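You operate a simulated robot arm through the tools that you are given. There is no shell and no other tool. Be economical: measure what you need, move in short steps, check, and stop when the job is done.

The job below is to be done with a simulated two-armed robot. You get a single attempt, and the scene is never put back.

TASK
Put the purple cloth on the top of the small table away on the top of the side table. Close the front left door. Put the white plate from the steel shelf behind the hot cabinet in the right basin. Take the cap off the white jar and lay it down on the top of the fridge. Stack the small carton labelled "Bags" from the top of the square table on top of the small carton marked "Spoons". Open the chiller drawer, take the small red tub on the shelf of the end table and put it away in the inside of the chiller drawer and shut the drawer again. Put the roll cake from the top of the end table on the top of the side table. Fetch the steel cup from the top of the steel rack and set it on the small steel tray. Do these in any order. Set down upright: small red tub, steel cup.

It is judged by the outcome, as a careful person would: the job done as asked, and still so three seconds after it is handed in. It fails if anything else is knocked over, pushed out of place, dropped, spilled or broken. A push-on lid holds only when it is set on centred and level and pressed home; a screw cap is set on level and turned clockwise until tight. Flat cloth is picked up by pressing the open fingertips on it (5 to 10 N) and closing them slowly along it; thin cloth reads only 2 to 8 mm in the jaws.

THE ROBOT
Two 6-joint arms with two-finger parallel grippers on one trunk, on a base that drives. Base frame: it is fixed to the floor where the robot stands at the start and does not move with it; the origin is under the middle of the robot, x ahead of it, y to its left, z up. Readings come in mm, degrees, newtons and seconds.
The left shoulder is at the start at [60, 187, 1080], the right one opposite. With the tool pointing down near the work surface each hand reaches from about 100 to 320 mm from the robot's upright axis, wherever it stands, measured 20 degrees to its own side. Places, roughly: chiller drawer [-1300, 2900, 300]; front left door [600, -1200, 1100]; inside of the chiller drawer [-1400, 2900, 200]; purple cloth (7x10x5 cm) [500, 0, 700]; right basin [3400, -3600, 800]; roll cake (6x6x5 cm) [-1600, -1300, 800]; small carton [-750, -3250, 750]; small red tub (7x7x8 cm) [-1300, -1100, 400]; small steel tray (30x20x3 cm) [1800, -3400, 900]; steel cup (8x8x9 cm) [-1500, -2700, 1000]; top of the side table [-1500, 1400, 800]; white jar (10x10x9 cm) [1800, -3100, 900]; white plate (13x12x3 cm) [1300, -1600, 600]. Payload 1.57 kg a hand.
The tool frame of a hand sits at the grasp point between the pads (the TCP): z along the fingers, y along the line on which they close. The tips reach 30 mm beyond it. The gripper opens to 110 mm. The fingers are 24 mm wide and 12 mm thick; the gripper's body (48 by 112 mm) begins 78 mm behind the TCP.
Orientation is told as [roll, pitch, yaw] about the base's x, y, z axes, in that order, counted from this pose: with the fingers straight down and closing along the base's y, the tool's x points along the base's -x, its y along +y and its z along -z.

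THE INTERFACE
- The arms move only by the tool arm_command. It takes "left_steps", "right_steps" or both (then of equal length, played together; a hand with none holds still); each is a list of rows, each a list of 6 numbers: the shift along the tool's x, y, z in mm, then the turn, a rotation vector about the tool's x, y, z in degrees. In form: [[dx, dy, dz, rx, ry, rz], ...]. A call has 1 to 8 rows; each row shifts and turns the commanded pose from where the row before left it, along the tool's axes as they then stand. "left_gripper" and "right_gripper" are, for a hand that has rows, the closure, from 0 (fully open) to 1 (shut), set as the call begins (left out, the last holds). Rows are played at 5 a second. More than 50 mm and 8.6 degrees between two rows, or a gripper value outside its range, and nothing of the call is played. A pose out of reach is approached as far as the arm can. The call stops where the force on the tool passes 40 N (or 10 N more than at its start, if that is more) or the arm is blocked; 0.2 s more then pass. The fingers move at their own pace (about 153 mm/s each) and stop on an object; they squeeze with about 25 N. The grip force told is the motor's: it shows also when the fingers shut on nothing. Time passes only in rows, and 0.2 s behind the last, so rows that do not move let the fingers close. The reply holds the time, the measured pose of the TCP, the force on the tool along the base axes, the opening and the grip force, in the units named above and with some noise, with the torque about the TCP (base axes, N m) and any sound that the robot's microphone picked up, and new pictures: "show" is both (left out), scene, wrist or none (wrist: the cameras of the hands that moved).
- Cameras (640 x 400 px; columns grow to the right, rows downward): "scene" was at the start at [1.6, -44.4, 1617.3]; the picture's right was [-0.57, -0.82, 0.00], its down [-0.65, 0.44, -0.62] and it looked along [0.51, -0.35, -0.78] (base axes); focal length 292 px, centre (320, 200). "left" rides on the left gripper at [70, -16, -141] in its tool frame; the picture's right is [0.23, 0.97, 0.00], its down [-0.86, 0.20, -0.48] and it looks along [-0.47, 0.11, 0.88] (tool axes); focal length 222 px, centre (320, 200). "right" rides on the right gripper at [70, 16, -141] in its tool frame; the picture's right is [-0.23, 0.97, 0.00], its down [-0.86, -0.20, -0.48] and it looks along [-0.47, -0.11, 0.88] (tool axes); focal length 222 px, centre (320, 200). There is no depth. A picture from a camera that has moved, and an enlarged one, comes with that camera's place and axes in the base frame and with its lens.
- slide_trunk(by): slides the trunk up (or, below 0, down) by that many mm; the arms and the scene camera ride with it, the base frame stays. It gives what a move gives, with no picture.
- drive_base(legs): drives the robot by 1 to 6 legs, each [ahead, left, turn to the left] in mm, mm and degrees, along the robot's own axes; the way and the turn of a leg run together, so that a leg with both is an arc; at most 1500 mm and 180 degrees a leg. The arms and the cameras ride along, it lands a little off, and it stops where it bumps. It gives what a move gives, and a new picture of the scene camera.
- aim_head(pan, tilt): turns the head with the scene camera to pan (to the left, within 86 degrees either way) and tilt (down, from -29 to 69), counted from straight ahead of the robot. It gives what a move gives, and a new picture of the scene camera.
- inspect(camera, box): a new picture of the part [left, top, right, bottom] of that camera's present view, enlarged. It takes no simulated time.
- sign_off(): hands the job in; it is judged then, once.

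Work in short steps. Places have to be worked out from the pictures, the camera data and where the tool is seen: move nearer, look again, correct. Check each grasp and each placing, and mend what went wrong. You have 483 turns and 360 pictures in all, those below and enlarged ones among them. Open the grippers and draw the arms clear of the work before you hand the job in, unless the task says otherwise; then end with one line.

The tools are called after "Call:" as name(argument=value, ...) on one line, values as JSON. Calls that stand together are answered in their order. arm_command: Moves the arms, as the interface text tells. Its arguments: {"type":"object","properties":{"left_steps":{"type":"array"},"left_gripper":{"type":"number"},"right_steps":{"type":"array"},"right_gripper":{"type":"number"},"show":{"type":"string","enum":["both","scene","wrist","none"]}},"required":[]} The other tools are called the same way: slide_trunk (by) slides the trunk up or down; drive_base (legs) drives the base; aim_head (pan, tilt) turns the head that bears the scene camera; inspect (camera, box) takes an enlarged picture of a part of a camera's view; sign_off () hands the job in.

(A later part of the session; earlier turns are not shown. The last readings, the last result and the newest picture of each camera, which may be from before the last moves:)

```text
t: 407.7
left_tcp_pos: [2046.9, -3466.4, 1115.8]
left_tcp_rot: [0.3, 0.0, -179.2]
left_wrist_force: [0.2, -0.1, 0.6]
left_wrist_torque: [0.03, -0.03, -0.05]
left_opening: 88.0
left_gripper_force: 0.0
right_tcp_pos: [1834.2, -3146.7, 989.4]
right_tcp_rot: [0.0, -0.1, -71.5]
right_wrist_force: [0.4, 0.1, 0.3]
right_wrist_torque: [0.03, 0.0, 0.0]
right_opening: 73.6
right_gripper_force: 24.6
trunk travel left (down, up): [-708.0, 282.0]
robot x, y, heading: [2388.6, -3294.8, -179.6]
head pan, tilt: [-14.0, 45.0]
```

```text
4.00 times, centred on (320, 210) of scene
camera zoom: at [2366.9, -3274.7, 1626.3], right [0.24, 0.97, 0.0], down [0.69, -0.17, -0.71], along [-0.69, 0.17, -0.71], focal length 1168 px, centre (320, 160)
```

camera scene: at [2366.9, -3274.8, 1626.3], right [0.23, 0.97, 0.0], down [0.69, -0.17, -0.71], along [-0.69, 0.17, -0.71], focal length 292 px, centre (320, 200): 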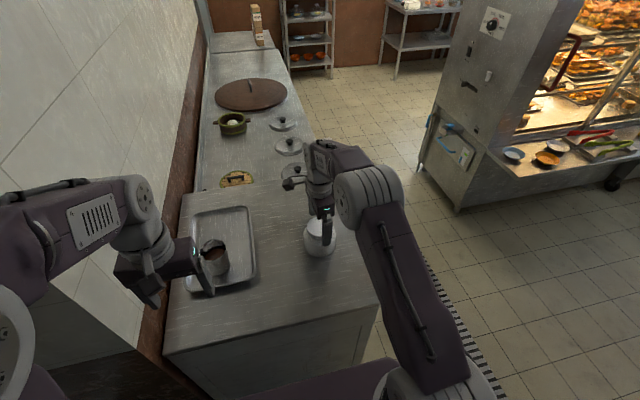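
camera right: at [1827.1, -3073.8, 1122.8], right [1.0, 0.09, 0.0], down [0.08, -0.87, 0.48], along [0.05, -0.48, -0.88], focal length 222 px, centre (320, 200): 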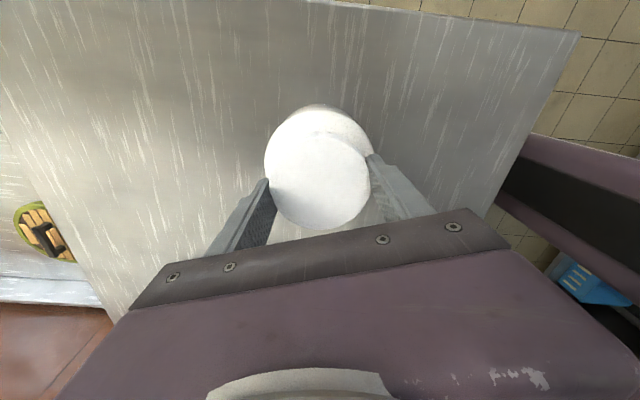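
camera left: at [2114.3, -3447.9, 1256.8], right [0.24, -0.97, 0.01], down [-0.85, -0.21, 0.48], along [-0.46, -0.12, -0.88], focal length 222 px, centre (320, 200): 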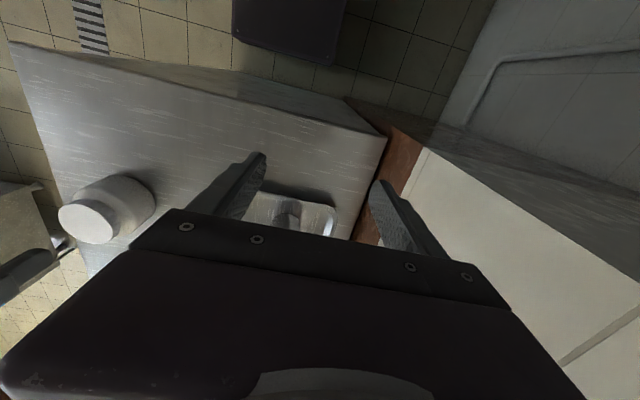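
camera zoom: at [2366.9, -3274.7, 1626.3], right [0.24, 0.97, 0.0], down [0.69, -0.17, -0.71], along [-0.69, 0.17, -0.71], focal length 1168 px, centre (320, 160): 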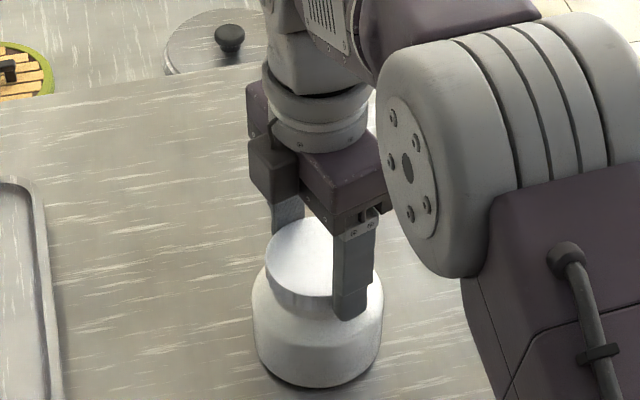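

Cap is free (no load). Lift it clear.

Call:
arm_command(right_steps=[[0, 0, -10, 0, 0, 0], [0, 0, -25, 0, 0, 0], [0, 0, -25, 0, 0, 0], [0, 0, 0, 0, 0, 0]], show="both")

```text
t: 408.7
left_tcp_pos: [2046.9, -3466.5, 1116.6]
left_tcp_rot: [0.3, -0.1, -179.2]
left_wrist_force: [0.3, 0.1, -1.0]
left_wrist_torque: [-0.01, 0.05, -0.01]
left_opening: 87.8
left_gripper_force: 0.1
right_tcp_pos: [1833.6, -3146.1, 1048.5]
right_tcp_rot: [-0.1, 0.0, -71.6]
right_wrist_force: [0.0, 1.0, -0.3]
right_wrist_torque: [-0.02, 0.03, 0.01]
right_opening: 73.4
right_gripper_force: 24.8
trunk travel left (down, up): [-708.0, 282.0]
robot x, y, heading: [2386.1, -3290.2, -179.7]
head pan, tilt: [-14.0, 45.0]
camera scene: at [2366.6, -3274.6, 1626.3], right [0.23, 0.97, 0.0], down [0.69, -0.17, -0.71], along [-0.69, 0.17, -0.71], focal length 292 px, centre (320, 200)
camera right: at [1827.2, -3073.9, 1189.9], right [1.0, 0.09, 0.0], down [0.08, -0.87, 0.48], along [0.04, -0.48, -0.88], focal length 222 px, centre (320, 200)
```

scene: 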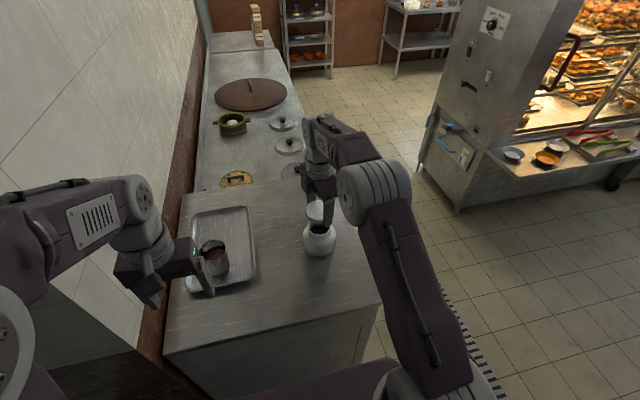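
right: 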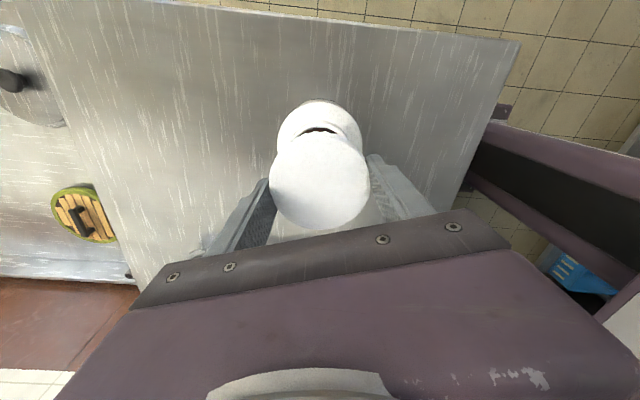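

Cap is off. Carry it to a clear spot (1960,−3240) on the fridge top.

Call:
arm_command(right_steps=[[0, 0, -20, 0, 0, 0], [-32, 23, 0, 0, 0, 0], [-32, 23, 0, 0, 0, 0], [-32, 23, 0, 0, 0, 0], [-33, 22, 0, 0, 0, 0], [0, 0, 40, 0, 0, 0], [0, 0, 40, 0, 0, 0], [0, 0, 30, 0, 0, 0]], show="both")

```text
t: 410.5
left_tcp_pos: [2047.7, -3466.3, 1116.9]
left_tcp_rot: [0.3, -0.2, -179.2]
left_wrist_force: [-0.5, -0.7, 0.1]
left_wrist_torque: [-0.01, 0.01, 0.04]
left_opening: 88.0
left_gripper_force: 0.0
right_tcp_pos: [1959.7, -3240.7, 958.9]
right_tcp_rot: [0.0, -0.1, -71.7]
right_wrist_force: [0.3, -0.1, 0.4]
right_wrist_torque: [0.02, 0.01, -0.01]
right_opening: 73.5
right_gripper_force: 25.1
trunk travel left (down, up): [-708.0, 282.0]
robot x, y, heading: [2384.0, -3294.1, -179.7]
head pan, tilt: [-14.0, 45.0]
camera scene: at [2367.1, -3275.0, 1626.3], right [0.24, 0.97, 0.0], down [0.69, -0.17, -0.71], along [-0.69, 0.17, -0.71], focal length 292 px, centre (320, 200)
camera right: at [1954.2, -3168.3, 1100.3], right [1.0, 0.09, 0.0], down [0.08, -0.87, 0.48], along [0.04, -0.48, -0.88], focal length 222 px, centre (320, 200)
```

scene: 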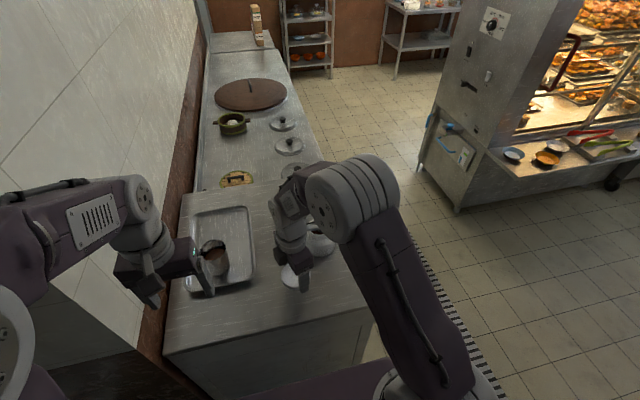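
right: 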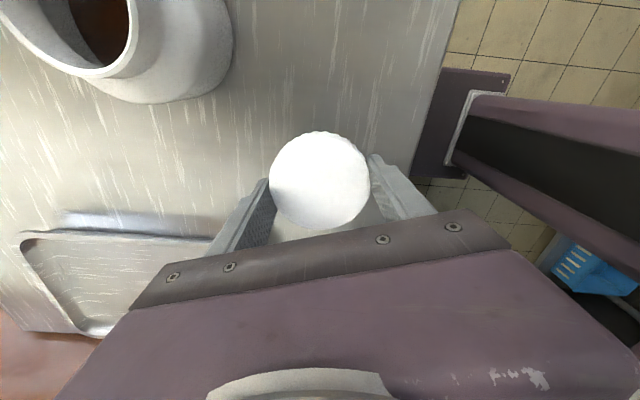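

Descend guarded until the cap touches.

Call:
arm_command(right_steps=[[0, 0, 20, 0, 0, 0], [0, 0, 10, 0, 0, 0], [0, 0, 5, 0, 0, 0], [0, 0, 4, 0, 0, 0], [0, 0, 3, 0, 0, 0], [0, 0, 3, 0, 0, 0], [0, 0, 3, 0, 0, 0], [0, 0, 3, 0, 0, 0]], show="none")

```text
t: 412.3
left_tcp_pos: [2050.3, -3465.6, 1118.4]
left_tcp_rot: [0.3, -0.2, -179.2]
left_wrist_force: [0.2, -0.7, 0.5]
left_wrist_torque: [0.02, -0.03, 0.01]
left_opening: 88.0
left_gripper_force: 0.1
right_tcp_pos: [1959.9, -3238.8, 910.6]
right_tcp_rot: [-0.2, -0.1, -71.6]
right_wrist_force: [-2.3, 0.9, 25.8]
right_wrist_torque: [0.58, -0.97, 0.03]
right_opening: 73.6
right_gripper_force: 24.7
trunk travel left (down, up): [-708.0, 282.0]
robot x, y, heading: [2383.6, -3293.6, -179.6]
head pan, tilt: [-14.0, 45.0]
```

Contact at z≈910. Release and lift.

Call:
arm_command(right_steps=[[0, 0, -1, 0, 0, 0], [0, 0, 0, 0, 0, 0], [0, 0, 0, 0, 0, 0], [0, 0, -20, 0, 0, 0], [0, 0, -45, 0, 0, 0], [0, 0, -45, 0, 0, 0], [0, 0, -45, 0, 0, 0], [0, 0, -40, 0, 0, 0]], right_gripper=0.1, show="both")

```text
t: 413.1
left_tcp_pos: [2047.4, -3467.1, 1116.2]
left_tcp_rot: [0.3, 0.1, -179.3]
left_wrist_force: [0.2, -0.1, 0.2]
left_wrist_torque: [-0.02, -0.02, 0.0]
left_opening: 87.7
left_gripper_force: 0.0
right_tcp_pos: [1956.2, -3240.8, 910.5]
right_tcp_rot: [-0.8, -0.1, -71.5]
right_wrist_force: [-7.5, -1.7, 11.1]
right_wrist_torque: [0.21, -0.36, 0.03]
right_opening: 92.3
right_gripper_force: 0.1
trunk travel left (down, up): [-708.0, 282.0]
robot x, y, heading: [2386.3, -3295.9, -179.4]
head pan, tilt: [-14.0, 45.0]
stopped in row 3 (right hand): the force on the tool passed its limit (the readings are from after the stop); the commanded pose is now the measured one
camera scene: at [2366.1, -3275.7, 1625.9], right [0.23, 0.97, 0.0], down [0.69, -0.17, -0.71], along [-0.69, 0.17, -0.71], focal length 292 px, centre (320, 200)
camera right: at [1951.1, -3168.8, 1051.7], right [1.0, 0.09, -0.01], down [0.09, -0.87, 0.48], along [0.04, -0.48, -0.88], focal length 222 px, centre (320, 200)
```

scene: 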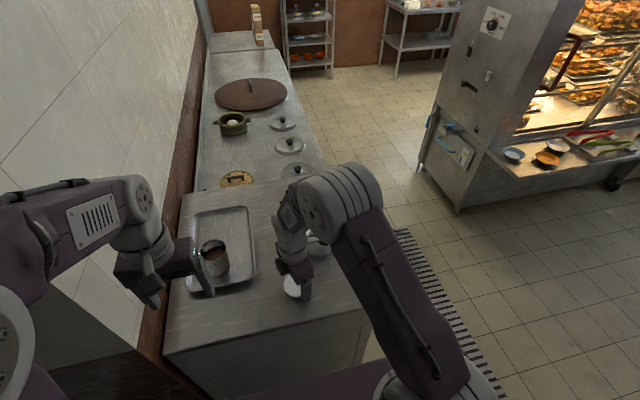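
right: 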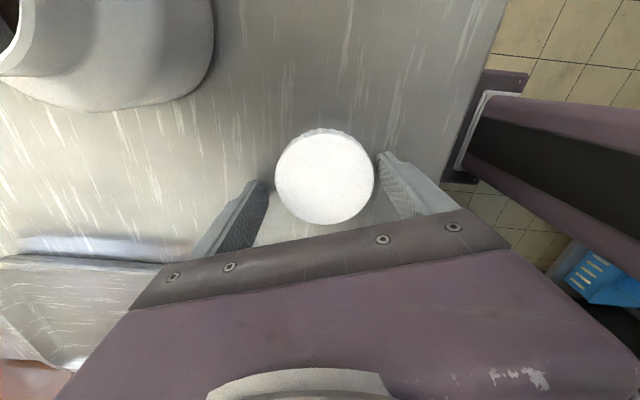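

Call:
arm_command(right_steps=[[0, 0, -5, 0, 0, 0], [0, 0, -20, 0, 0, 0], [0, 0, -40, 0, 0, 0], [0, 0, -45, 0, 0, 0], [0, 0, -45, 0, 0, 0], [0, 0, -40, 0, 0, 0]], show="wrist")

```text
t: 414.5
left_tcp_pos: [2047.7, -3466.1, 1115.7]
left_tcp_rot: [0.3, -0.2, -179.2]
left_wrist_force: [-0.2, -0.3, 0.6]
left_wrist_torque: [-0.02, 0.02, 0.0]
left_opening: 88.0
left_gripper_force: 0.0
right_tcp_pos: [1960.1, -3237.7, 1106.6]
right_tcp_rot: [-0.4, -0.1, -71.6]
right_wrist_force: [-0.2, 0.1, -0.5]
right_wrist_torque: [0.0, -0.01, 0.0]
right_opening: 99.0
right_gripper_force: 0.2
trunk travel left (down, up): [-708.0, 282.0]
robot x, y, heading: [2386.9, -3288.8, -179.9]
head pan, tilt: [-14.0, 45.0]
camera right: at [1953.7, -3167.1, 1246.9], right [1.0, 0.09, -0.01], down [0.09, -0.87, 0.48], along [0.04, -0.48, -0.88], focal length 222 px, centre (320, 200)
```

right: 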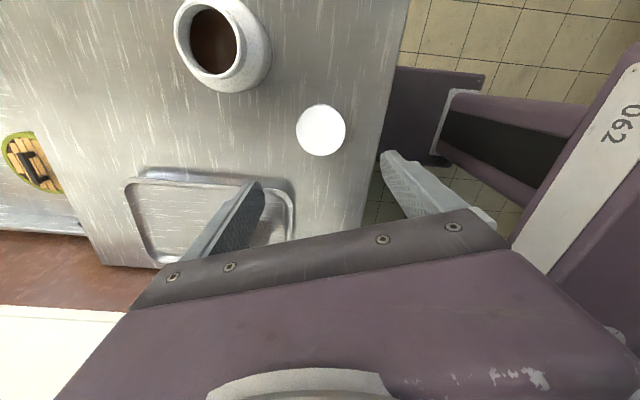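

Cap lies flat on the fridge. Restore the right hand's yaw and drive to the shelf behind the hot cabinet.

Call:
arm_command(right_steps=[[0, 0, 0, 0, 0, 8.5], [0, 0, 0, 0, 0, 8.5], [0, 0, 0, 0, 0, 8.5], [0, 0, 0, 0, 0, 8.5], [0, 0, 0, 0, 0, 8.5], [0, 0, 0, 0, 0, 8.5], [0, 0, 0, 0, 0, 8.5], [0, 0, 0, 0, 0, 8.5]], right_gripper=0, show="none")

Call:
drive_base(legs=[[-220, 0, 0], [0, 0, -90], [1500, 0, 0], [130, 0, 0], [0, 0, 90]])

Call:
arm_command(right_steps=[[0, 0, 0, 0, 0, 8.5], [0, 0, 0, 0, 0, 8.5], [0, 0, 0, 0, 0, 8.5], [0, 0, 0, 0, 0, 8.5], [0, 0, 0, 0, 0, 6]], show="none")

Call:
aim_head(pan=0, tilt=30)

```text
t: 416.3
left_tcp_pos: [2047.5, -3467.8, 1116.2]
left_tcp_rot: [0.2, -0.1, -179.2]
left_wrist_force: [0.6, 0.0, -0.3]
left_wrist_torque: [0.01, 0.01, -0.02]
left_opening: 88.1
left_gripper_force: 0.1
right_tcp_pos: [1959.5, -3238.6, 1105.5]
right_tcp_rot: [0.1, -0.4, -139.7]
right_wrist_force: [1.1, 0.3, -1.4]
right_wrist_torque: [0.0, 0.01, 0.02]
right_opening: 110.1
right_gripper_force: 0.1
trunk travel left (down, up): [-708.0, 282.0]
robot x, y, heading: [2386.9, -3293.8, -179.8]
head pan, tilt: [-14.0, 45.0]
```

```text
t: 429.4
left_tcp_pos: [2379.6, -1391.1, 1116.1]
left_tcp_rot: [0.3, 0.0, 92.1]
left_wrist_force: [0.2, 1.2, -0.7]
left_wrist_torque: [-0.04, -0.01, -0.04]
left_opening: 88.0
left_gripper_force: 0.3
right_tcp_pos: [2609.3, -1299.6, 1105.1]
right_tcp_rot: [-0.2, 0.4, 131.3]
right_wrist_force: [3.9, -4.3, 2.9]
right_wrist_torque: [0.22, -0.11, -0.4]
right_opening: 108.6
right_gripper_force: 0.0
trunk travel left (down, up): [-708.0, 282.0]
robot x, y, heading: [2560.8, -1728.8, 91.8]
head pan, tilt: [-14.0, 45.0]
stopped in leg 4: the force on the tool passed its limit (the readings are from after the stop); the commanded pose is now the measured one
camera scene: at [2579.3, -1707.7, 1626.3], right [0.98, -0.21, 0.0], down [-0.15, -0.69, -0.71], along [0.15, 0.69, -0.71], focal length 292 px, centre (320, 200)
```

scene: 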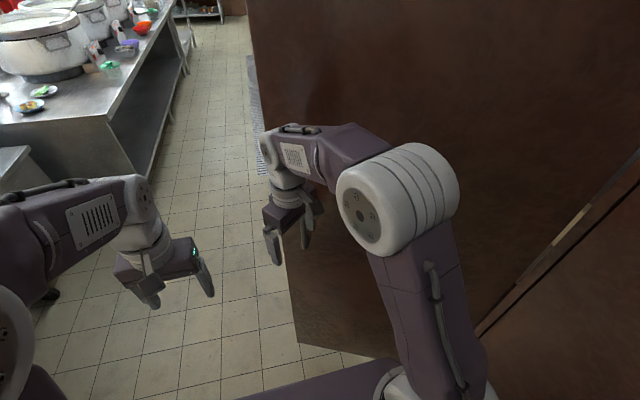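

```text
t: 430.6
left_tcp_pos: [2380.4, -1389.9, 1116.9]
left_tcp_rot: [0.4, 0.0, 92.0]
left_wrist_force: [0.6, 0.8, -0.4]
left_wrist_torque: [0.01, -0.01, 0.02]
left_opening: 88.0
left_gripper_force: 0.1
right_tcp_pos: [2610.0, -1298.4, 1104.2]
right_tcp_rot: [-0.4, 0.0, 91.3]
right_wrist_force: [-0.2, 0.2, -0.4]
right_wrist_torque: [-0.02, 0.01, -0.01]
right_opening: 109.8
right_gripper_force: 0.1
trunk travel left (down, up): [-708.0, 282.0]
robot x, y, heading: [2560.1, -1725.0, 91.3]
head pan, tilt: [-14.0, 45.0]
```

```text
t: 431.4
left_tcp_pos: [2381.8, -1391.1, 1116.6]
left_tcp_rot: [0.4, -0.2, 92.1]
left_wrist_force: [-0.6, 0.9, -1.1]
left_wrist_torque: [-0.02, 0.0, 0.01]
left_opening: 88.2
left_gripper_force: 0.1
right_tcp_pos: [2609.1, -1298.5, 1104.8]
right_tcp_rot: [-0.4, 0.0, 91.6]
right_wrist_force: [0.3, 0.1, 0.0]
right_wrist_torque: [0.04, 0.02, 0.0]
right_opening: 110.0
right_gripper_force: 0.0
trunk travel left (down, up): [-708.0, 282.0]
robot x, y, heading: [2565.1, -1726.2, 91.9]
head pan, tilt: [0.0, 30.0]
camera scene: at [2560.5, -1696.6, 1648.8], right [1.0, 0.03, 0.0], down [0.01, -0.5, -0.87], along [-0.03, 0.87, -0.5], focal length 292 px, centre (320, 200)
```

scene: 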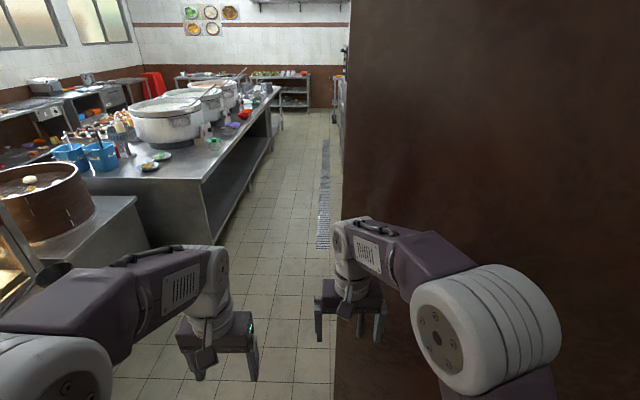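

Touched the wardrobe lightly; back off a little and turn to face west.

Call:
drive_base(legs=[[-80, 0, 0], [0, 0, 88.2], [350, 0, 0]])

```text
t: 438.1
left_tcp_pos: [1877.2, -1980.5, 1117.1]
left_tcp_rot: [0.4, 0.0, -179.1]
left_wrist_force: [1.0, 0.5, 0.4]
left_wrist_torque: [-0.03, -0.01, -0.03]
left_opening: 88.2
left_gripper_force: 0.1
right_tcp_pos: [1789.3, -1750.3, 1105.0]
right_tcp_rot: [-0.3, 0.1, -179.8]
right_wrist_force: [-0.3, 0.3, 0.2]
right_wrist_torque: [-0.01, 0.02, -0.04]
right_opening: 110.2
right_gripper_force: 0.1
trunk travel left (down, up): [-708.0, 282.0]
robot x, y, heading: [2216.6, -1805.4, -179.5]
head pan, tilt: [0.0, 30.0]
camera scene: at [2184.9, -1808.7, 1648.9], right [-0.01, 1.0, 0.0], down [0.5, 0.0, -0.87], along [-0.87, -0.01, -0.5], focal length 292 px, centre (320, 200)
```

scene: 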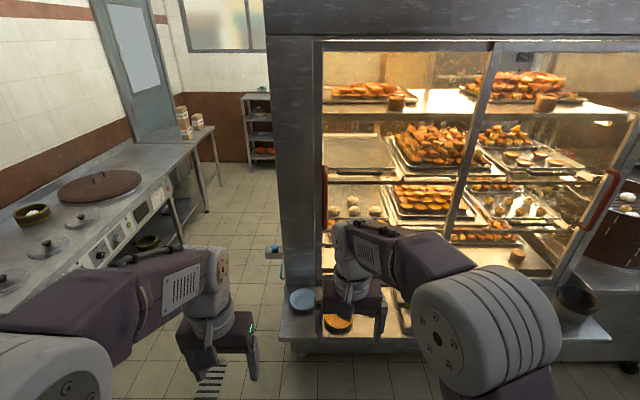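

Call:
arm_command(right_steps=[[40, -30, 0, 0, 0, 0], [40, -30, 0, 0, 0, 0], [40, -30, 0, 0, 0, 0], [30, -40, 0, 0, 0, 0]], show="none")

Call:
aim_head(pan=-8, tilt=45)

Call:
inspect(camera="scene", box=[180, 120, 500, 320])

```text
t: 439.1
left_tcp_pos: [1879.0, -1979.6, 1117.3]
left_tcp_rot: [0.4, -0.1, -179.2]
left_wrist_force: [0.6, 0.6, 0.1]
left_wrist_torque: [0.0, 0.03, -0.01]
left_opening: 88.2
left_gripper_force: 0.1
right_tcp_pos: [1942.4, -1616.4, 1106.7]
right_tcp_rot: [-0.1, 0.0, -179.9]
right_wrist_force: [0.9, -0.6, -0.8]
right_wrist_torque: [-0.02, 0.04, 0.01]
right_opening: 110.0
right_gripper_force: 0.0
trunk travel left (down, up): [-708.0, 282.0]
robot x, y, heading: [2212.7, -1806.3, -179.7]
head pan, tilt: [0.0, 30.0]
```

```text
t: 439.8
left_tcp_pos: [1876.2, -1979.8, 1116.8]
left_tcp_rot: [0.3, 0.1, -179.2]
left_wrist_force: [0.1, 0.0, -0.6]
left_wrist_torque: [0.02, -0.04, 0.02]
left_opening: 88.0
left_gripper_force: 0.0
right_tcp_pos: [1939.6, -1619.0, 1104.8]
right_tcp_rot: [-0.2, 0.0, -179.9]
right_wrist_force: [0.7, 1.0, -0.2]
right_wrist_torque: [-0.07, 0.01, 0.0]
right_opening: 110.0
right_gripper_force: 0.2
trunk travel left (down, up): [-708.0, 282.0]
robot x, y, heading: [2214.3, -1806.5, -179.7]
head pan, tilt: [-8.0, 45.0]
camera scene: at [2193.2, -1797.7, 1626.3], right [0.13, 0.99, 0.0], down [0.7, -0.09, -0.71], along [-0.7, 0.09, -0.71], focal length 292 px, centre (320, 200)
```

scene: 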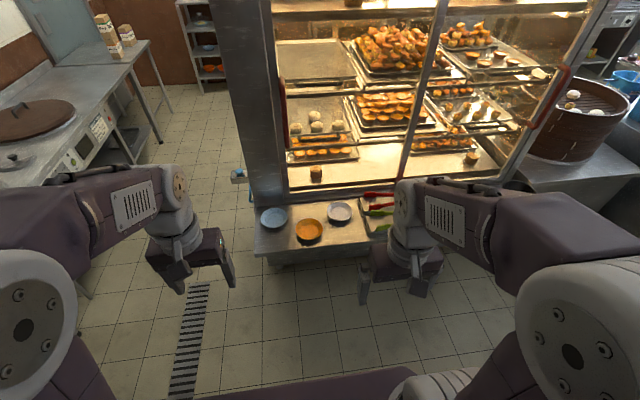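

```text
2.00 times, centred on (340, 220) of scene
camera zoom: at [2193.2, -1797.7, 1626.3], right [0.13, 0.99, 0.0], down [0.7, -0.09, -0.71], along [-0.7, 0.09, -0.71], focal length 584 px, centre (280, 160)
```

zoom: 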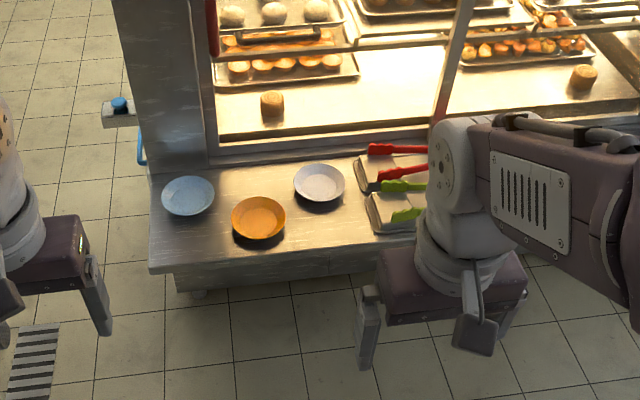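

White plate ≈(1270,−1583) on the shelf (edge x≈1475). I'll pinch its −y rim. Approach.

Call:
drive_base(legs=[[400, -60, 0]])

Call:
slide_trunk(by=-170)

Call:
arm_command(right_steps=[[-40, 10, 10, 0, 0, 0], [-45, 15, 10, 0, 0, 0], [-45, 15, 10, 0, 0, 0], [-40, 15, 10, 0, 0, 0], [-30, 15, 10, 0, 0, 0]], right_gripper=0.55, show="both")

```text
t: 442.4
left_tcp_pos: [1478.5, -1923.2, 1117.3]
left_tcp_rot: [0.3, -0.1, -179.1]
left_wrist_force: [-0.2, 0.6, -0.2]
left_wrist_torque: [-0.01, -0.02, -0.04]
left_opening: 87.9
left_gripper_force: 0.0
right_tcp_pos: [1540.9, -1564.5, 1105.7]
right_tcp_rot: [-0.3, 0.1, -179.8]
right_wrist_force: [0.2, 0.8, -0.5]
right_wrist_torque: [-0.01, -0.01, 0.04]
right_opening: 110.0
right_gripper_force: 0.1
trunk travel left (down, up): [-708.0, 282.0]
robot x, y, heading: [1817.8, -1749.4, -179.7]
head pan, tilt: [-8.0, 45.0]
camera scene: at [1796.2, -1740.6, 1626.3], right [0.13, 0.99, 0.0], down [0.7, -0.09, -0.71], along [-0.7, 0.09, -0.71], focal length 292 px, centre (320, 200)
```

scene: 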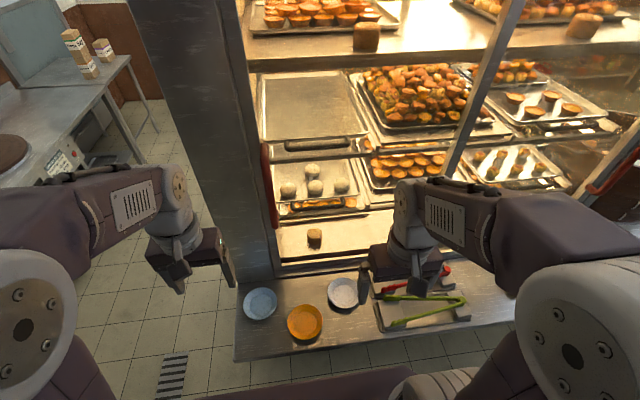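

```text
t: 444.3
left_tcp_pos: [1478.8, -1923.5, 947.1]
left_tcp_rot: [0.3, -0.1, -179.1]
left_wrist_force: [0.4, 0.5, 0.1]
left_wrist_torque: [-0.04, 0.0, 0.01]
left_opening: 88.0
left_gripper_force: 0.0
right_tcp_pos: [1540.1, -1562.6, 935.6]
right_tcp_rot: [-0.3, 0.2, -179.9]
right_wrist_force: [0.4, 0.3, 0.1]
right_wrist_torque: [-0.02, 0.03, 0.02]
right_opening: 109.8
right_gripper_force: 0.2
trunk travel left (down, up): [-538.0, 452.0]
robot x, y, heading: [1820.1, -1750.0, -179.4]
head pan, tilt: [-8.0, 45.0]
```

```text
t: 445.5
left_tcp_pos: [1476.2, -1924.0, 947.2]
left_tcp_rot: [0.3, 0.0, -179.1]
left_wrist_force: [0.3, 0.2, -0.7]
left_wrist_torque: [0.01, -0.01, 0.01]
left_opening: 88.0
left_gripper_force: 0.0
right_tcp_pos: [1340.4, -1633.2, 884.5]
right_tcp_rot: [-0.2, 0.0, -179.8]
right_wrist_force: [0.2, -0.3, 0.5]
right_wrist_torque: [0.02, -0.01, -0.02]
right_opening: 49.5
right_gripper_force: 0.1
trunk travel left (down, up): [-538.0, 452.0]
robot x, y, heading: [1816.2, -1746.6, -179.5]
head pan, tilt: [-8.0, 45.0]
camera scene: at [1794.1, -1740.9, 1456.3], right [0.13, 0.99, 0.0], down [0.7, -0.09, -0.71], along [-0.7, 0.09, -0.71], focal length 292 px, centre (320, 200)
camera right: at [1409.8, -1650.1, 1025.6], right [-0.22, -0.97, -0.01], down [-0.86, 0.19, 0.48], along [-0.46, 0.11, -0.88], focal length 222 px, centre (320, 200)
```

scene: 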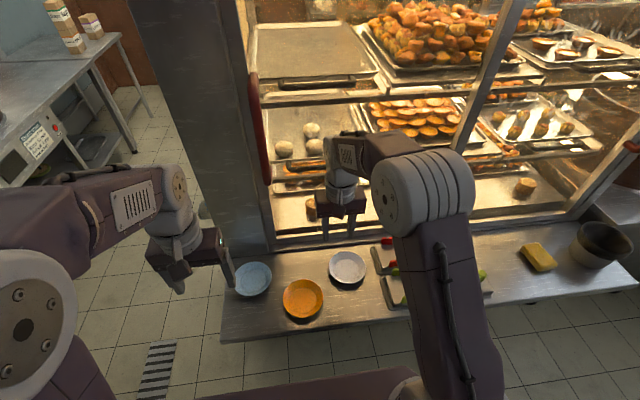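
right: 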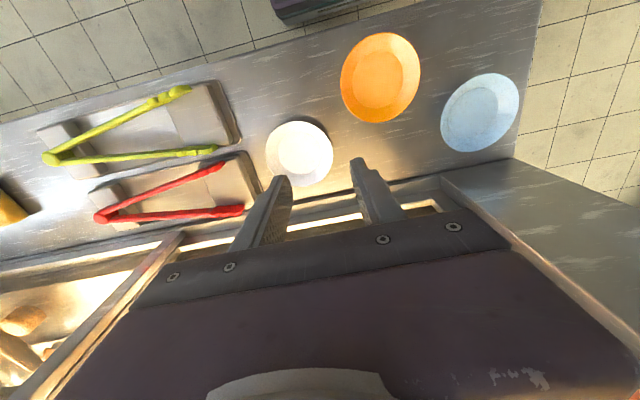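

Call:
arm_command(right_steps=[[-15, 0, 40, 0, 0, 0], [-15, 0, 40, 0, 0, 0], [0, 0, 30, 0, 0, 0], [0, 0, 0, 0, 0, 0]], right_gripper=0.55, show="wrist")

```text
t: 446.5
left_tcp_pos: [1478.6, -1923.8, 947.5]
left_tcp_rot: [0.2, -0.2, -179.0]
left_wrist_force: [-0.4, -0.2, 0.2]
left_wrist_torque: [0.02, 0.02, -0.03]
left_opening: 88.1
left_gripper_force: 0.0
right_tcp_pos: [1309.6, -1632.0, 775.6]
right_tcp_rot: [-0.3, 0.1, -179.8]
right_wrist_force: [0.3, 0.2, -0.5]
right_wrist_torque: [0.06, 0.01, -0.01]
right_opening: 49.7
right_gripper_force: 0.1
trunk travel left (down, up): [-538.0, 452.0]
robot x, y, heading: [1817.6, -1749.8, -179.5]
head pan, tilt: [-8.0, 45.0]
camera right: at [1380.3, -1648.6, 915.6], right [-0.22, -0.97, 0.0], down [-0.86, 0.19, 0.48], along [-0.47, 0.11, -0.88], focal length 222 px, centre (320, 200)
```

right: 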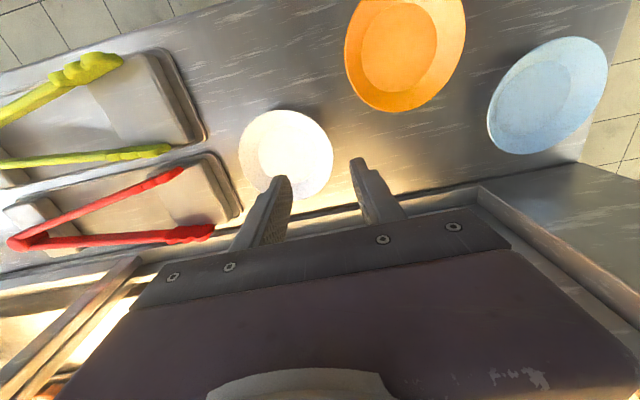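

Plate rim z≈623, centre (1304.5,−1583.5). To keep it level I'll pinch the near rim with the hand tilted 45° along the rim slope. Raise, back up, and reorient.

Call:
arm_command(right_steps=[[20, 0, -40, 0, 0, 0], [20, 0, -40, 0, 0, 0], [20, 0, -40, 0, 0, 0], [0, 0, 0, 0, -7.5, 0], [0, 0, 0, 0, -7.5, 0], [0, 0, 0, 0, -7.5, 0], [0, 0, 0, 0, -7.5, 0], [0, 0, 0, 0, -7.5, 0]], show="none")

Call:
drive_base(legs=[[-110, 0, 0]])

Call:
arm_command(right_steps=[[0, 0, 0, 0, -7.5, 0], [0, 0, 0, 0, 0, 8.5], [0, 0, 0, 0, 0, 8.5], [0, 0, 0, 0, 0, 8.5], [0, 0, 0, 0, 0, 8.5], [0, 0, 0, 0, 0, 8.5], [0, 0, 0, 0, 0, 8.5], [0, 0, 0, 0, 0, 8.5]], show="none")

Call:
arm_command(right_steps=[[0, 0, 0, 0, 0, 8.5], [0, 0, 0, 0, 0, 8.5], [0, 0, 0, 0, 0, 8.5], [0, 0, 0, 0, 0, 5]], show="both")

```text
t: 448.3
left_tcp_pos: [1477.6, -1924.8, 946.7]
left_tcp_rot: [0.3, -0.1, -179.1]
left_wrist_force: [-0.6, -0.7, -0.5]
left_wrist_torque: [-0.02, -0.03, 0.01]
left_opening: 87.9
left_gripper_force: 0.1
right_tcp_pos: [1371.2, -1626.9, 895.2]
right_tcp_rot: [-1.7, -33.1, -179.6]
right_wrist_force: [-0.5, -0.5, 0.2]
right_wrist_torque: [0.01, -0.02, -0.04]
right_opening: 49.4
right_gripper_force: 0.1
right hand out of reach, approached as far as the arm can: row 8
trunk travel left (down, up): [-538.0, 452.0]
robot x, y, heading: [1819.2, -1750.3, -179.5]
head pan, tilt: [-8.0, 45.0]
```

```text
t: 449.5
left_tcp_pos: [1587.7, -1923.6, 946.0]
left_tcp_rot: [0.3, 0.0, -179.2]
left_wrist_force: [0.5, -0.4, 0.0]
left_wrist_torque: [0.0, 0.0, 0.02]
left_opening: 88.1
left_gripper_force: 0.1
right_tcp_pos: [1479.4, -1624.9, 894.8]
right_tcp_rot: [-1.8, -33.0, -179.8]
right_wrist_force: [-0.4, -0.6, 0.5]
right_wrist_torque: [0.04, 0.02, -0.03]
right_opening: 49.7
right_gripper_force: 0.0
trunk travel left (down, up): [-538.0, 452.0]
robot x, y, heading: [1928.1, -1747.3, -179.3]
head pan, tilt: [-8.0, 45.0]
camera scene: at [1904.6, -1739.6, 1456.3], right [0.13, 0.99, 0.0], down [0.7, -0.09, -0.71], along [-0.7, 0.09, -0.71], focal length 292 px, centre (320, 200)
```

scene: 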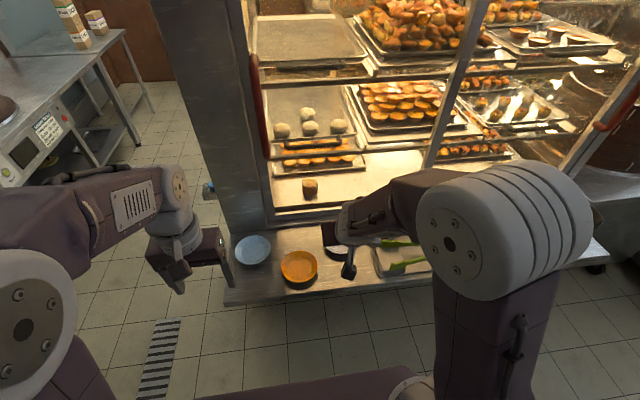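

```text
t: 451.3
left_tcp_pos: [1586.2, -1922.4, 948.2]
left_tcp_rot: [0.2, 0.0, -179.3]
left_wrist_force: [0.7, -0.2, 0.4]
left_wrist_torque: [-0.02, -0.01, 0.01]
left_opening: 88.2
left_gripper_force: 0.1
right_tcp_pos: [1480.7, -1618.4, 893.1]
right_tcp_rot: [30.9, -19.7, 114.2]
right_wrist_force: [0.1, 1.0, 0.4]
right_wrist_torque: [0.03, 0.0, 0.0]
right_opening: 49.6
right_gripper_force: 0.1
right hand out of reach, approached as far as the arm can: row 1
trunk travel left (down, up): [-538.0, 452.0]
robot x, y, heading: [1923.4, -1754.3, -179.5]
head pan, tilt: [-8.0, 45.0]
```

```text
t: 452.3
left_tcp_pos: [1587.0, -1922.5, 946.5]
left_tcp_rot: [0.3, -0.1, -179.2]
left_wrist_force: [-0.5, 0.2, -0.5]
left_wrist_torque: [-0.02, 0.01, 0.01]
left_opening: 88.1
left_gripper_force: 0.2
right_tcp_pos: [1474.6, -1617.6, 912.6]
right_tcp_rot: [35.6, -2.7, 88.3]
right_wrist_force: [0.6, -0.1, -0.1]
right_wrist_torque: [0.01, 0.0, -0.02]
right_opening: 49.4
right_gripper_force: 0.0
right hand out of reach, approached as far as the arm can: row 2, 3, 4
trunk travel left (down, up): [-538.0, 452.0]
robot x, y, heading: [1924.3, -1745.4, -179.7]
head pan, tilt: [-8.0, 45.0]
camera scene: at [1904.1, -1739.6, 1456.3], right [0.13, 0.99, 0.0], down [0.7, -0.09, -0.71], along [-0.7, 0.09, -0.71], focal length 292 px, centre (320, 200)
camera right: at [1541.6, -1695.4, 1033.9], right [-0.79, 0.22, 0.58], down [0.46, 0.83, 0.31], along [-0.41, 0.51, -0.75], focal length 222 px, centre (320, 200)
```

scene: 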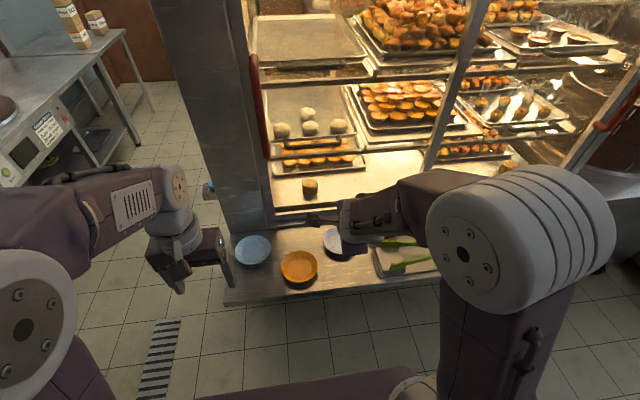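
right: 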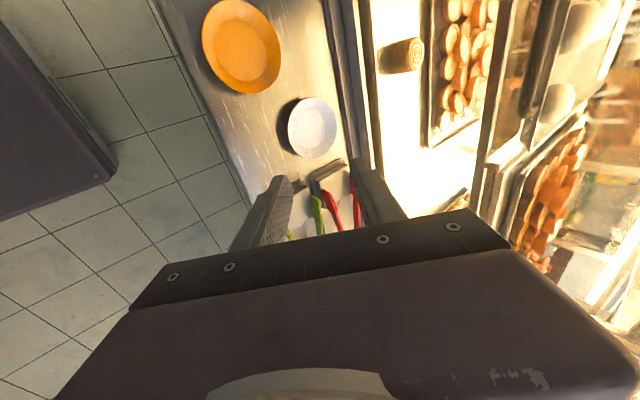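

Hand is tilted 36° with fingers closing front-to-back. Lower to a pre-grasp point near the plate's front rim.

Call:
arm_command(right_steps=[[-6.8, -16.3, 42, 0, 0, 0], [-6.8, -16.3, 42, 0, 0, 0], [-6.8, -16.3, 42, 0, 0, 0], [-6.8, -16.3, 42, 0, 0, 0], [-6.8, -16.3, 42, 0, 0, 0], [0, 0, 0, 0, 0, 0]], right_gripper=0.73, show="wrist")

```text
t: 453.7
left_tcp_pos: [1587.4, -1923.2, 947.6]
left_tcp_rot: [0.3, -0.1, -179.1]
left_wrist_force: [0.2, -0.3, 0.2]
left_wrist_torque: [0.01, 0.01, 0.03]
left_opening: 87.9
left_gripper_force: 0.1
right_tcp_pos: [1335.9, -1566.2, 818.3]
right_tcp_rot: [35.1, -2.7, 88.6]
right_wrist_force: [0.5, -0.3, -0.1]
right_wrist_torque: [0.0, 0.0, 0.0]
right_opening: 29.9
right_gripper_force: 0.1
right hand out of reach, approached as far as the arm can: row 1, 2, 3, 4, 5
trunk travel left (down, up): [-538.0, 452.0]
robot x, y, heading: [1929.5, -1751.2, -179.5]
head pan, tilt: [-8.0, 45.0]
camera right: at [1403.7, -1642.9, 940.4], right [-0.79, 0.22, 0.57], down [0.46, 0.83, 0.32], along [-0.4, 0.51, -0.76], focal length 222 px, centre (320, 200)
```

right: 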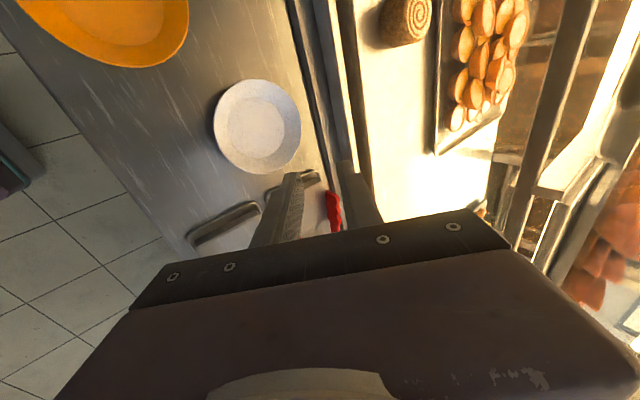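

Raise the trunk so the arm can reach down with this tilt, then lower again.

Call:
slide_trunk(by=140)

Call:
arm_command(right_steps=[[3, -36, 28, 0, 0, 0], [3, -36, 28, 0, 0, 0], [3, -36, 28, 0, 0, 0], [3, -36, 28, 0, 0, 0], [3, -36, 28, 0, 0, 0], [3, -36, 28, 0, 0, 0], [0, 0, 0, 0, 0, 0]], show="wrist")

```text
t: 455.3
left_tcp_pos: [1587.3, -1923.5, 1088.1]
left_tcp_rot: [0.2, 0.0, -179.2]
left_wrist_force: [-1.1, 0.5, 0.5]
left_wrist_torque: [0.01, 0.01, -0.01]
left_opening: 88.1
left_gripper_force: 0.1
right_tcp_pos: [1335.2, -1566.4, 959.0]
right_tcp_rot: [35.2, -2.7, 88.5]
right_wrist_force: [0.1, 0.6, 0.0]
right_wrist_torque: [0.0, 0.01, 0.02]
right_opening: 29.8
right_gripper_force: 0.0
trunk travel left (down, up): [-678.0, 312.0]
robot x, y, heading: [1928.9, -1750.3, -179.6]
head pan, tilt: [-8.0, 45.0]
```

```text
t: 456.9
left_tcp_pos: [1587.7, -1924.1, 1087.1]
left_tcp_rot: [0.3, -0.2, -179.2]
left_wrist_force: [0.1, -0.1, 0.0]
left_wrist_torque: [0.04, 0.02, 0.03]
left_opening: 88.1
left_gripper_force: 0.0
right_tcp_pos: [1416.2, -1572.5, 698.1]
right_tcp_rot: [35.3, -2.7, 88.5]
right_wrist_force: [-0.5, 0.3, -0.2]
right_wrist_torque: [0.03, -0.05, 0.02]
right_opening: 29.7
right_gripper_force: 0.1
right hand out of reach, approached as far as the arm can: row 1, 2
trunk travel left (down, up): [-678.0, 312.0]
robot x, y, heading: [1923.7, -1750.7, -179.5]
head pan, tilt: [-8.0, 45.0]
camera right: at [1483.4, -1650.0, 818.5], right [-0.79, 0.22, 0.57], down [0.46, 0.83, 0.32], along [-0.41, 0.51, -0.76], focal length 222 px, centre (320, 200)
```

right: 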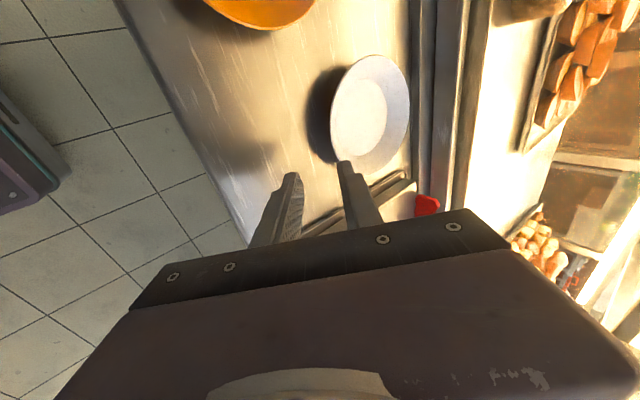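

Align: shift 22 mm in y and 18 mm toward the plate, then advance part-way and re-check.

Call:
arm_command(right_steps=[[20, 8, 0, 0, 0, 0], [2, 10, 15, 0, 0, 0], [0, 0, 25, 0, 0, 0], [0, 0, 0, 0, 0, 0]], right_gripper=0.68, show="wrist")

Call:
inspect(camera="scene", box=[260, 180, 420, 280])

```text
t: 457.9
left_tcp_pos: [1587.4, -1923.2, 1087.7]
left_tcp_rot: [0.3, 0.0, -179.2]
left_wrist_force: [0.1, -0.3, -0.4]
left_wrist_torque: [0.0, -0.03, 0.01]
left_opening: 87.9
left_gripper_force: 0.1
right_tcp_pos: [1377.9, -1593.0, 674.2]
right_tcp_rot: [35.1, -2.6, 88.5]
right_wrist_force: [0.3, 0.1, -0.3]
right_wrist_torque: [-0.01, -0.01, -0.01]
right_opening: 35.2
right_gripper_force: 0.1
trunk travel left (down, up): [-678.0, 312.0]
robot x, y, heading: [1923.8, -1748.6, -179.7]
head pan, tilt: [-8.0, 45.0]
camera right: at [1444.5, -1670.2, 795.2], right [-0.79, 0.22, 0.57], down [0.46, 0.83, 0.32], along [-0.4, 0.51, -0.76], focal length 222 px, centre (320, 200)
```

right: 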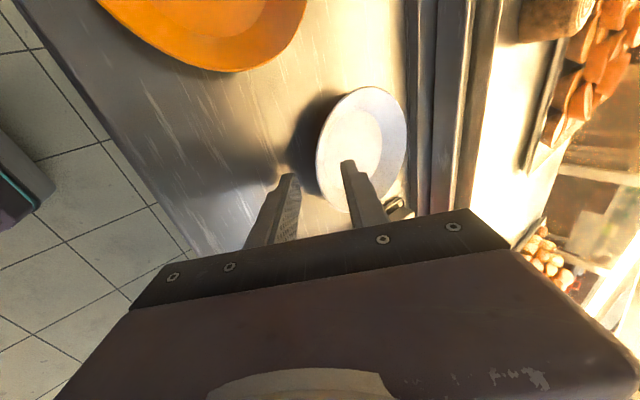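

```text
4.00 times, centred on (340, 230) of scene
camera zoom: at [1904.5, -1740.1, 1596.3], right [0.13, 0.99, 0.0], down [0.7, -0.09, -0.71], along [-0.7, 0.09, -0.71], focal length 1168 px, centre (240, 80)
```

zoom: 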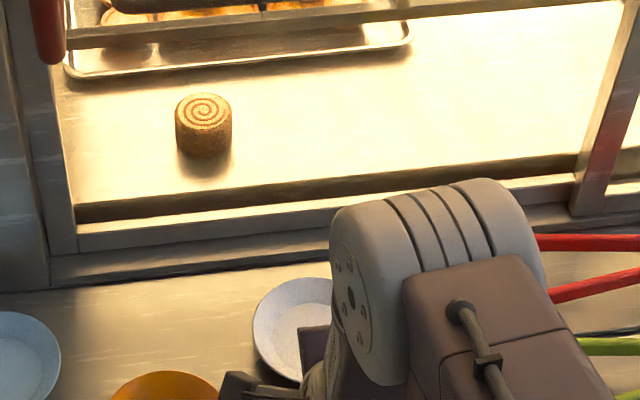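

Rim edge lies right on the finger axis. Advance 25 mm and check.

Call:
arm_command(right_steps=[[8, -2, 10, 0, 0, 0], [0, 0, 8, 0, 0, 0], [0, 0, 7, 0, 0, 0], [0, 0, 0, 0, 0, 0]], show="wrist")

```text
t: 458.7
left_tcp_pos: [1594.5, -1922.8, 1090.4]
left_tcp_rot: [0.3, -0.4, -179.2]
left_wrist_force: [-0.4, -0.8, 0.3]
left_wrist_torque: [-0.05, 0.0, 0.0]
left_opening: 88.2
left_gripper_force: 0.1
right_tcp_pos: [1374.0, -1600.4, 660.7]
right_tcp_rot: [35.5, -2.7, 88.5]
right_wrist_force: [27.5, 0.4, 43.1]
right_wrist_torque: [-0.35, -1.36, 0.25]
right_opening: 33.6
right_gripper_force: 0.1
trunk travel left (down, up): [-678.0, 312.0]
robot x, y, heading: [1929.6, -1751.7, -179.6]
head pan, tilt: [-8.0, 45.0]
stopped in row 3 (right hand): the force on the tool passed its limit (the readings are from after the stop); the commanded pose is now the measured one
camera right: at [1439.7, -1677.7, 781.7], right [-0.79, 0.22, 0.58], down [0.46, 0.83, 0.31], along [-0.41, 0.51, -0.75], focal length 222 px, centre (320, 200)
```

right: 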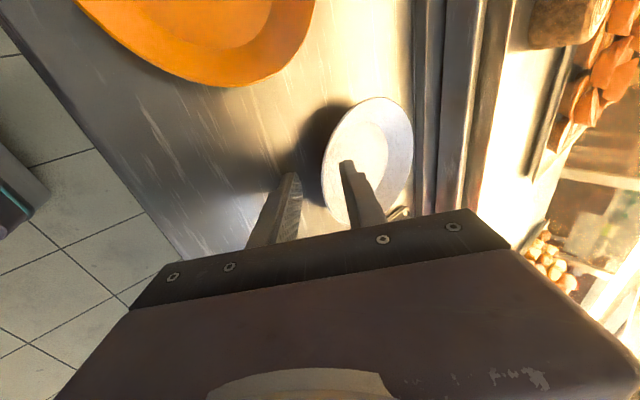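

Outer fingertip touched the shelf (z≈622), so the rim (z≈652) is already 20 mm inside the jaws. Back off 6 mm and close.

Call:
arm_command(right_steps=[[0, 0, -6, 0, 0, 0], [0, 0, 0, 0, 0, 0]], show="none")

Call:
arm_command(right_steps=[[0, 0, 0, 0, 0, 0], [0, 0, 0, 0, 0, 0], [0, 0, 0, 0, 0, 0]], right_gripper=1, show="wrist")

```text
t: 459.3
left_tcp_pos: [1589.0, -1922.9, 1088.8]
left_tcp_rot: [0.3, -0.2, -179.2]
left_wrist_force: [-0.3, 0.5, 0.2]
left_wrist_torque: [0.01, 0.01, -0.02]
left_opening: 87.9
left_gripper_force: 0.2
right_tcp_pos: [1370.8, -1600.6, 660.5]
right_tcp_rot: [35.3, -2.7, 88.5]
right_wrist_force: [5.6, 1.3, 12.5]
right_wrist_torque: [-0.09, -0.32, 0.08]
right_opening: 33.2
right_gripper_force: 0.1
trunk travel left (down, up): [-678.0, 312.0]
robot x, y, heading: [1923.1, -1746.9, -179.4]
head pan, tilt: [-8.0, 45.0]
```

```text
t: 460.1
left_tcp_pos: [1588.6, -1922.7, 1087.0]
left_tcp_rot: [0.4, -0.1, -179.2]
left_wrist_force: [-0.4, 0.2, -0.4]
left_wrist_torque: [0.0, -0.03, -0.03]
left_opening: 87.9
left_gripper_force: 0.0
right_tcp_pos: [1371.1, -1599.4, 660.1]
right_tcp_rot: [35.3, -2.6, 88.5]
right_wrist_force: [-2.5, -0.1, 7.6]
right_wrist_torque: [-0.11, 0.54, -0.01]
right_opening: 5.7
right_gripper_force: 24.6
trunk travel left (down, up): [-678.0, 312.0]
robot x, y, heading: [1927.6, -1749.2, -179.5]
head pan, tilt: [-8.0, 45.0]
camera right: at [1437.3, -1677.8, 782.4], right [-0.79, 0.22, 0.57], down [0.46, 0.83, 0.32], along [-0.41, 0.51, -0.76], focal length 222 px, centre (320, 200)
```

right: 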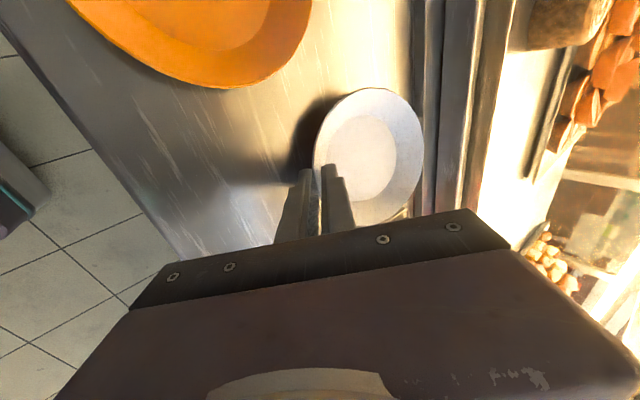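

Rim pinched (5.7 mm). Lift straight up slowly.

Call:
arm_command(right_steps=[[0, 5.8, -8.2, 0, 0, 0], [0, 11.6, -16.3, 0, 0, 0], [0, 11.6, -16.3, 0, 0, 0], [0, 17, -24, 0, 0, 0], [0, 17, -24, 0, 0, 0], [0, 0, 0, 0, 0, 0]], show="both")

```text
t: 461.5
left_tcp_pos: [1587.4, -1921.7, 1087.1]
left_tcp_rot: [0.2, 0.0, -179.2]
left_wrist_force: [-0.1, 0.3, 0.2]
left_wrist_torque: [-0.01, -0.02, -0.01]
left_opening: 88.1
left_gripper_force: 0.1
right_tcp_pos: [1371.4, -1607.2, 769.1]
right_tcp_rot: [35.1, -2.7, 88.5]
right_wrist_force: [0.3, -0.3, 0.2]
right_wrist_torque: [-0.02, -0.04, 0.0]
right_opening: 3.1
right_gripper_force: 24.1
trunk travel left (down, up): [-678.0, 312.0]
robot x, y, heading: [1925.9, -1747.7, -179.6]
head pan, tilt: [-8.0, 45.0]
camera scene: at [1903.9, -1739.4, 1596.2], right [0.13, 0.99, 0.0], down [0.7, -0.09, -0.71], along [-0.7, 0.09, -0.71], focal length 292 px, centre (320, 200)
camera right: at [1437.2, -1682.2, 890.1], right [-0.79, 0.22, 0.57], down [0.46, 0.83, 0.32], along [-0.4, 0.51, -0.76], focal length 222 px, centre (320, 200)
```

scene: 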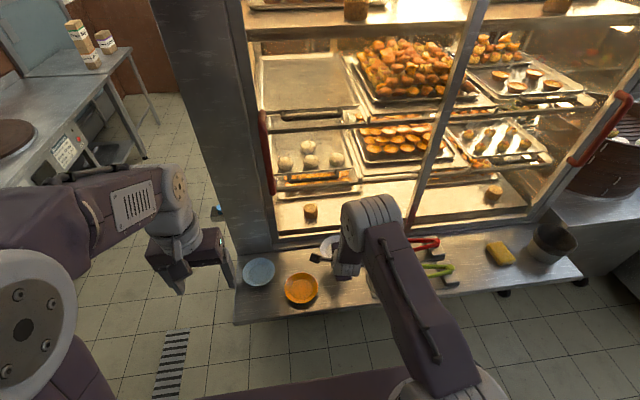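
right: 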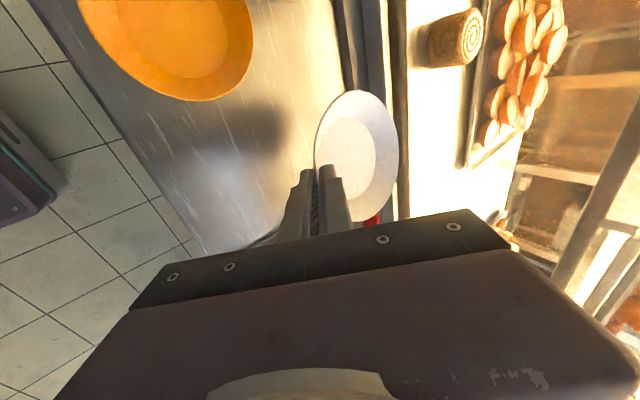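

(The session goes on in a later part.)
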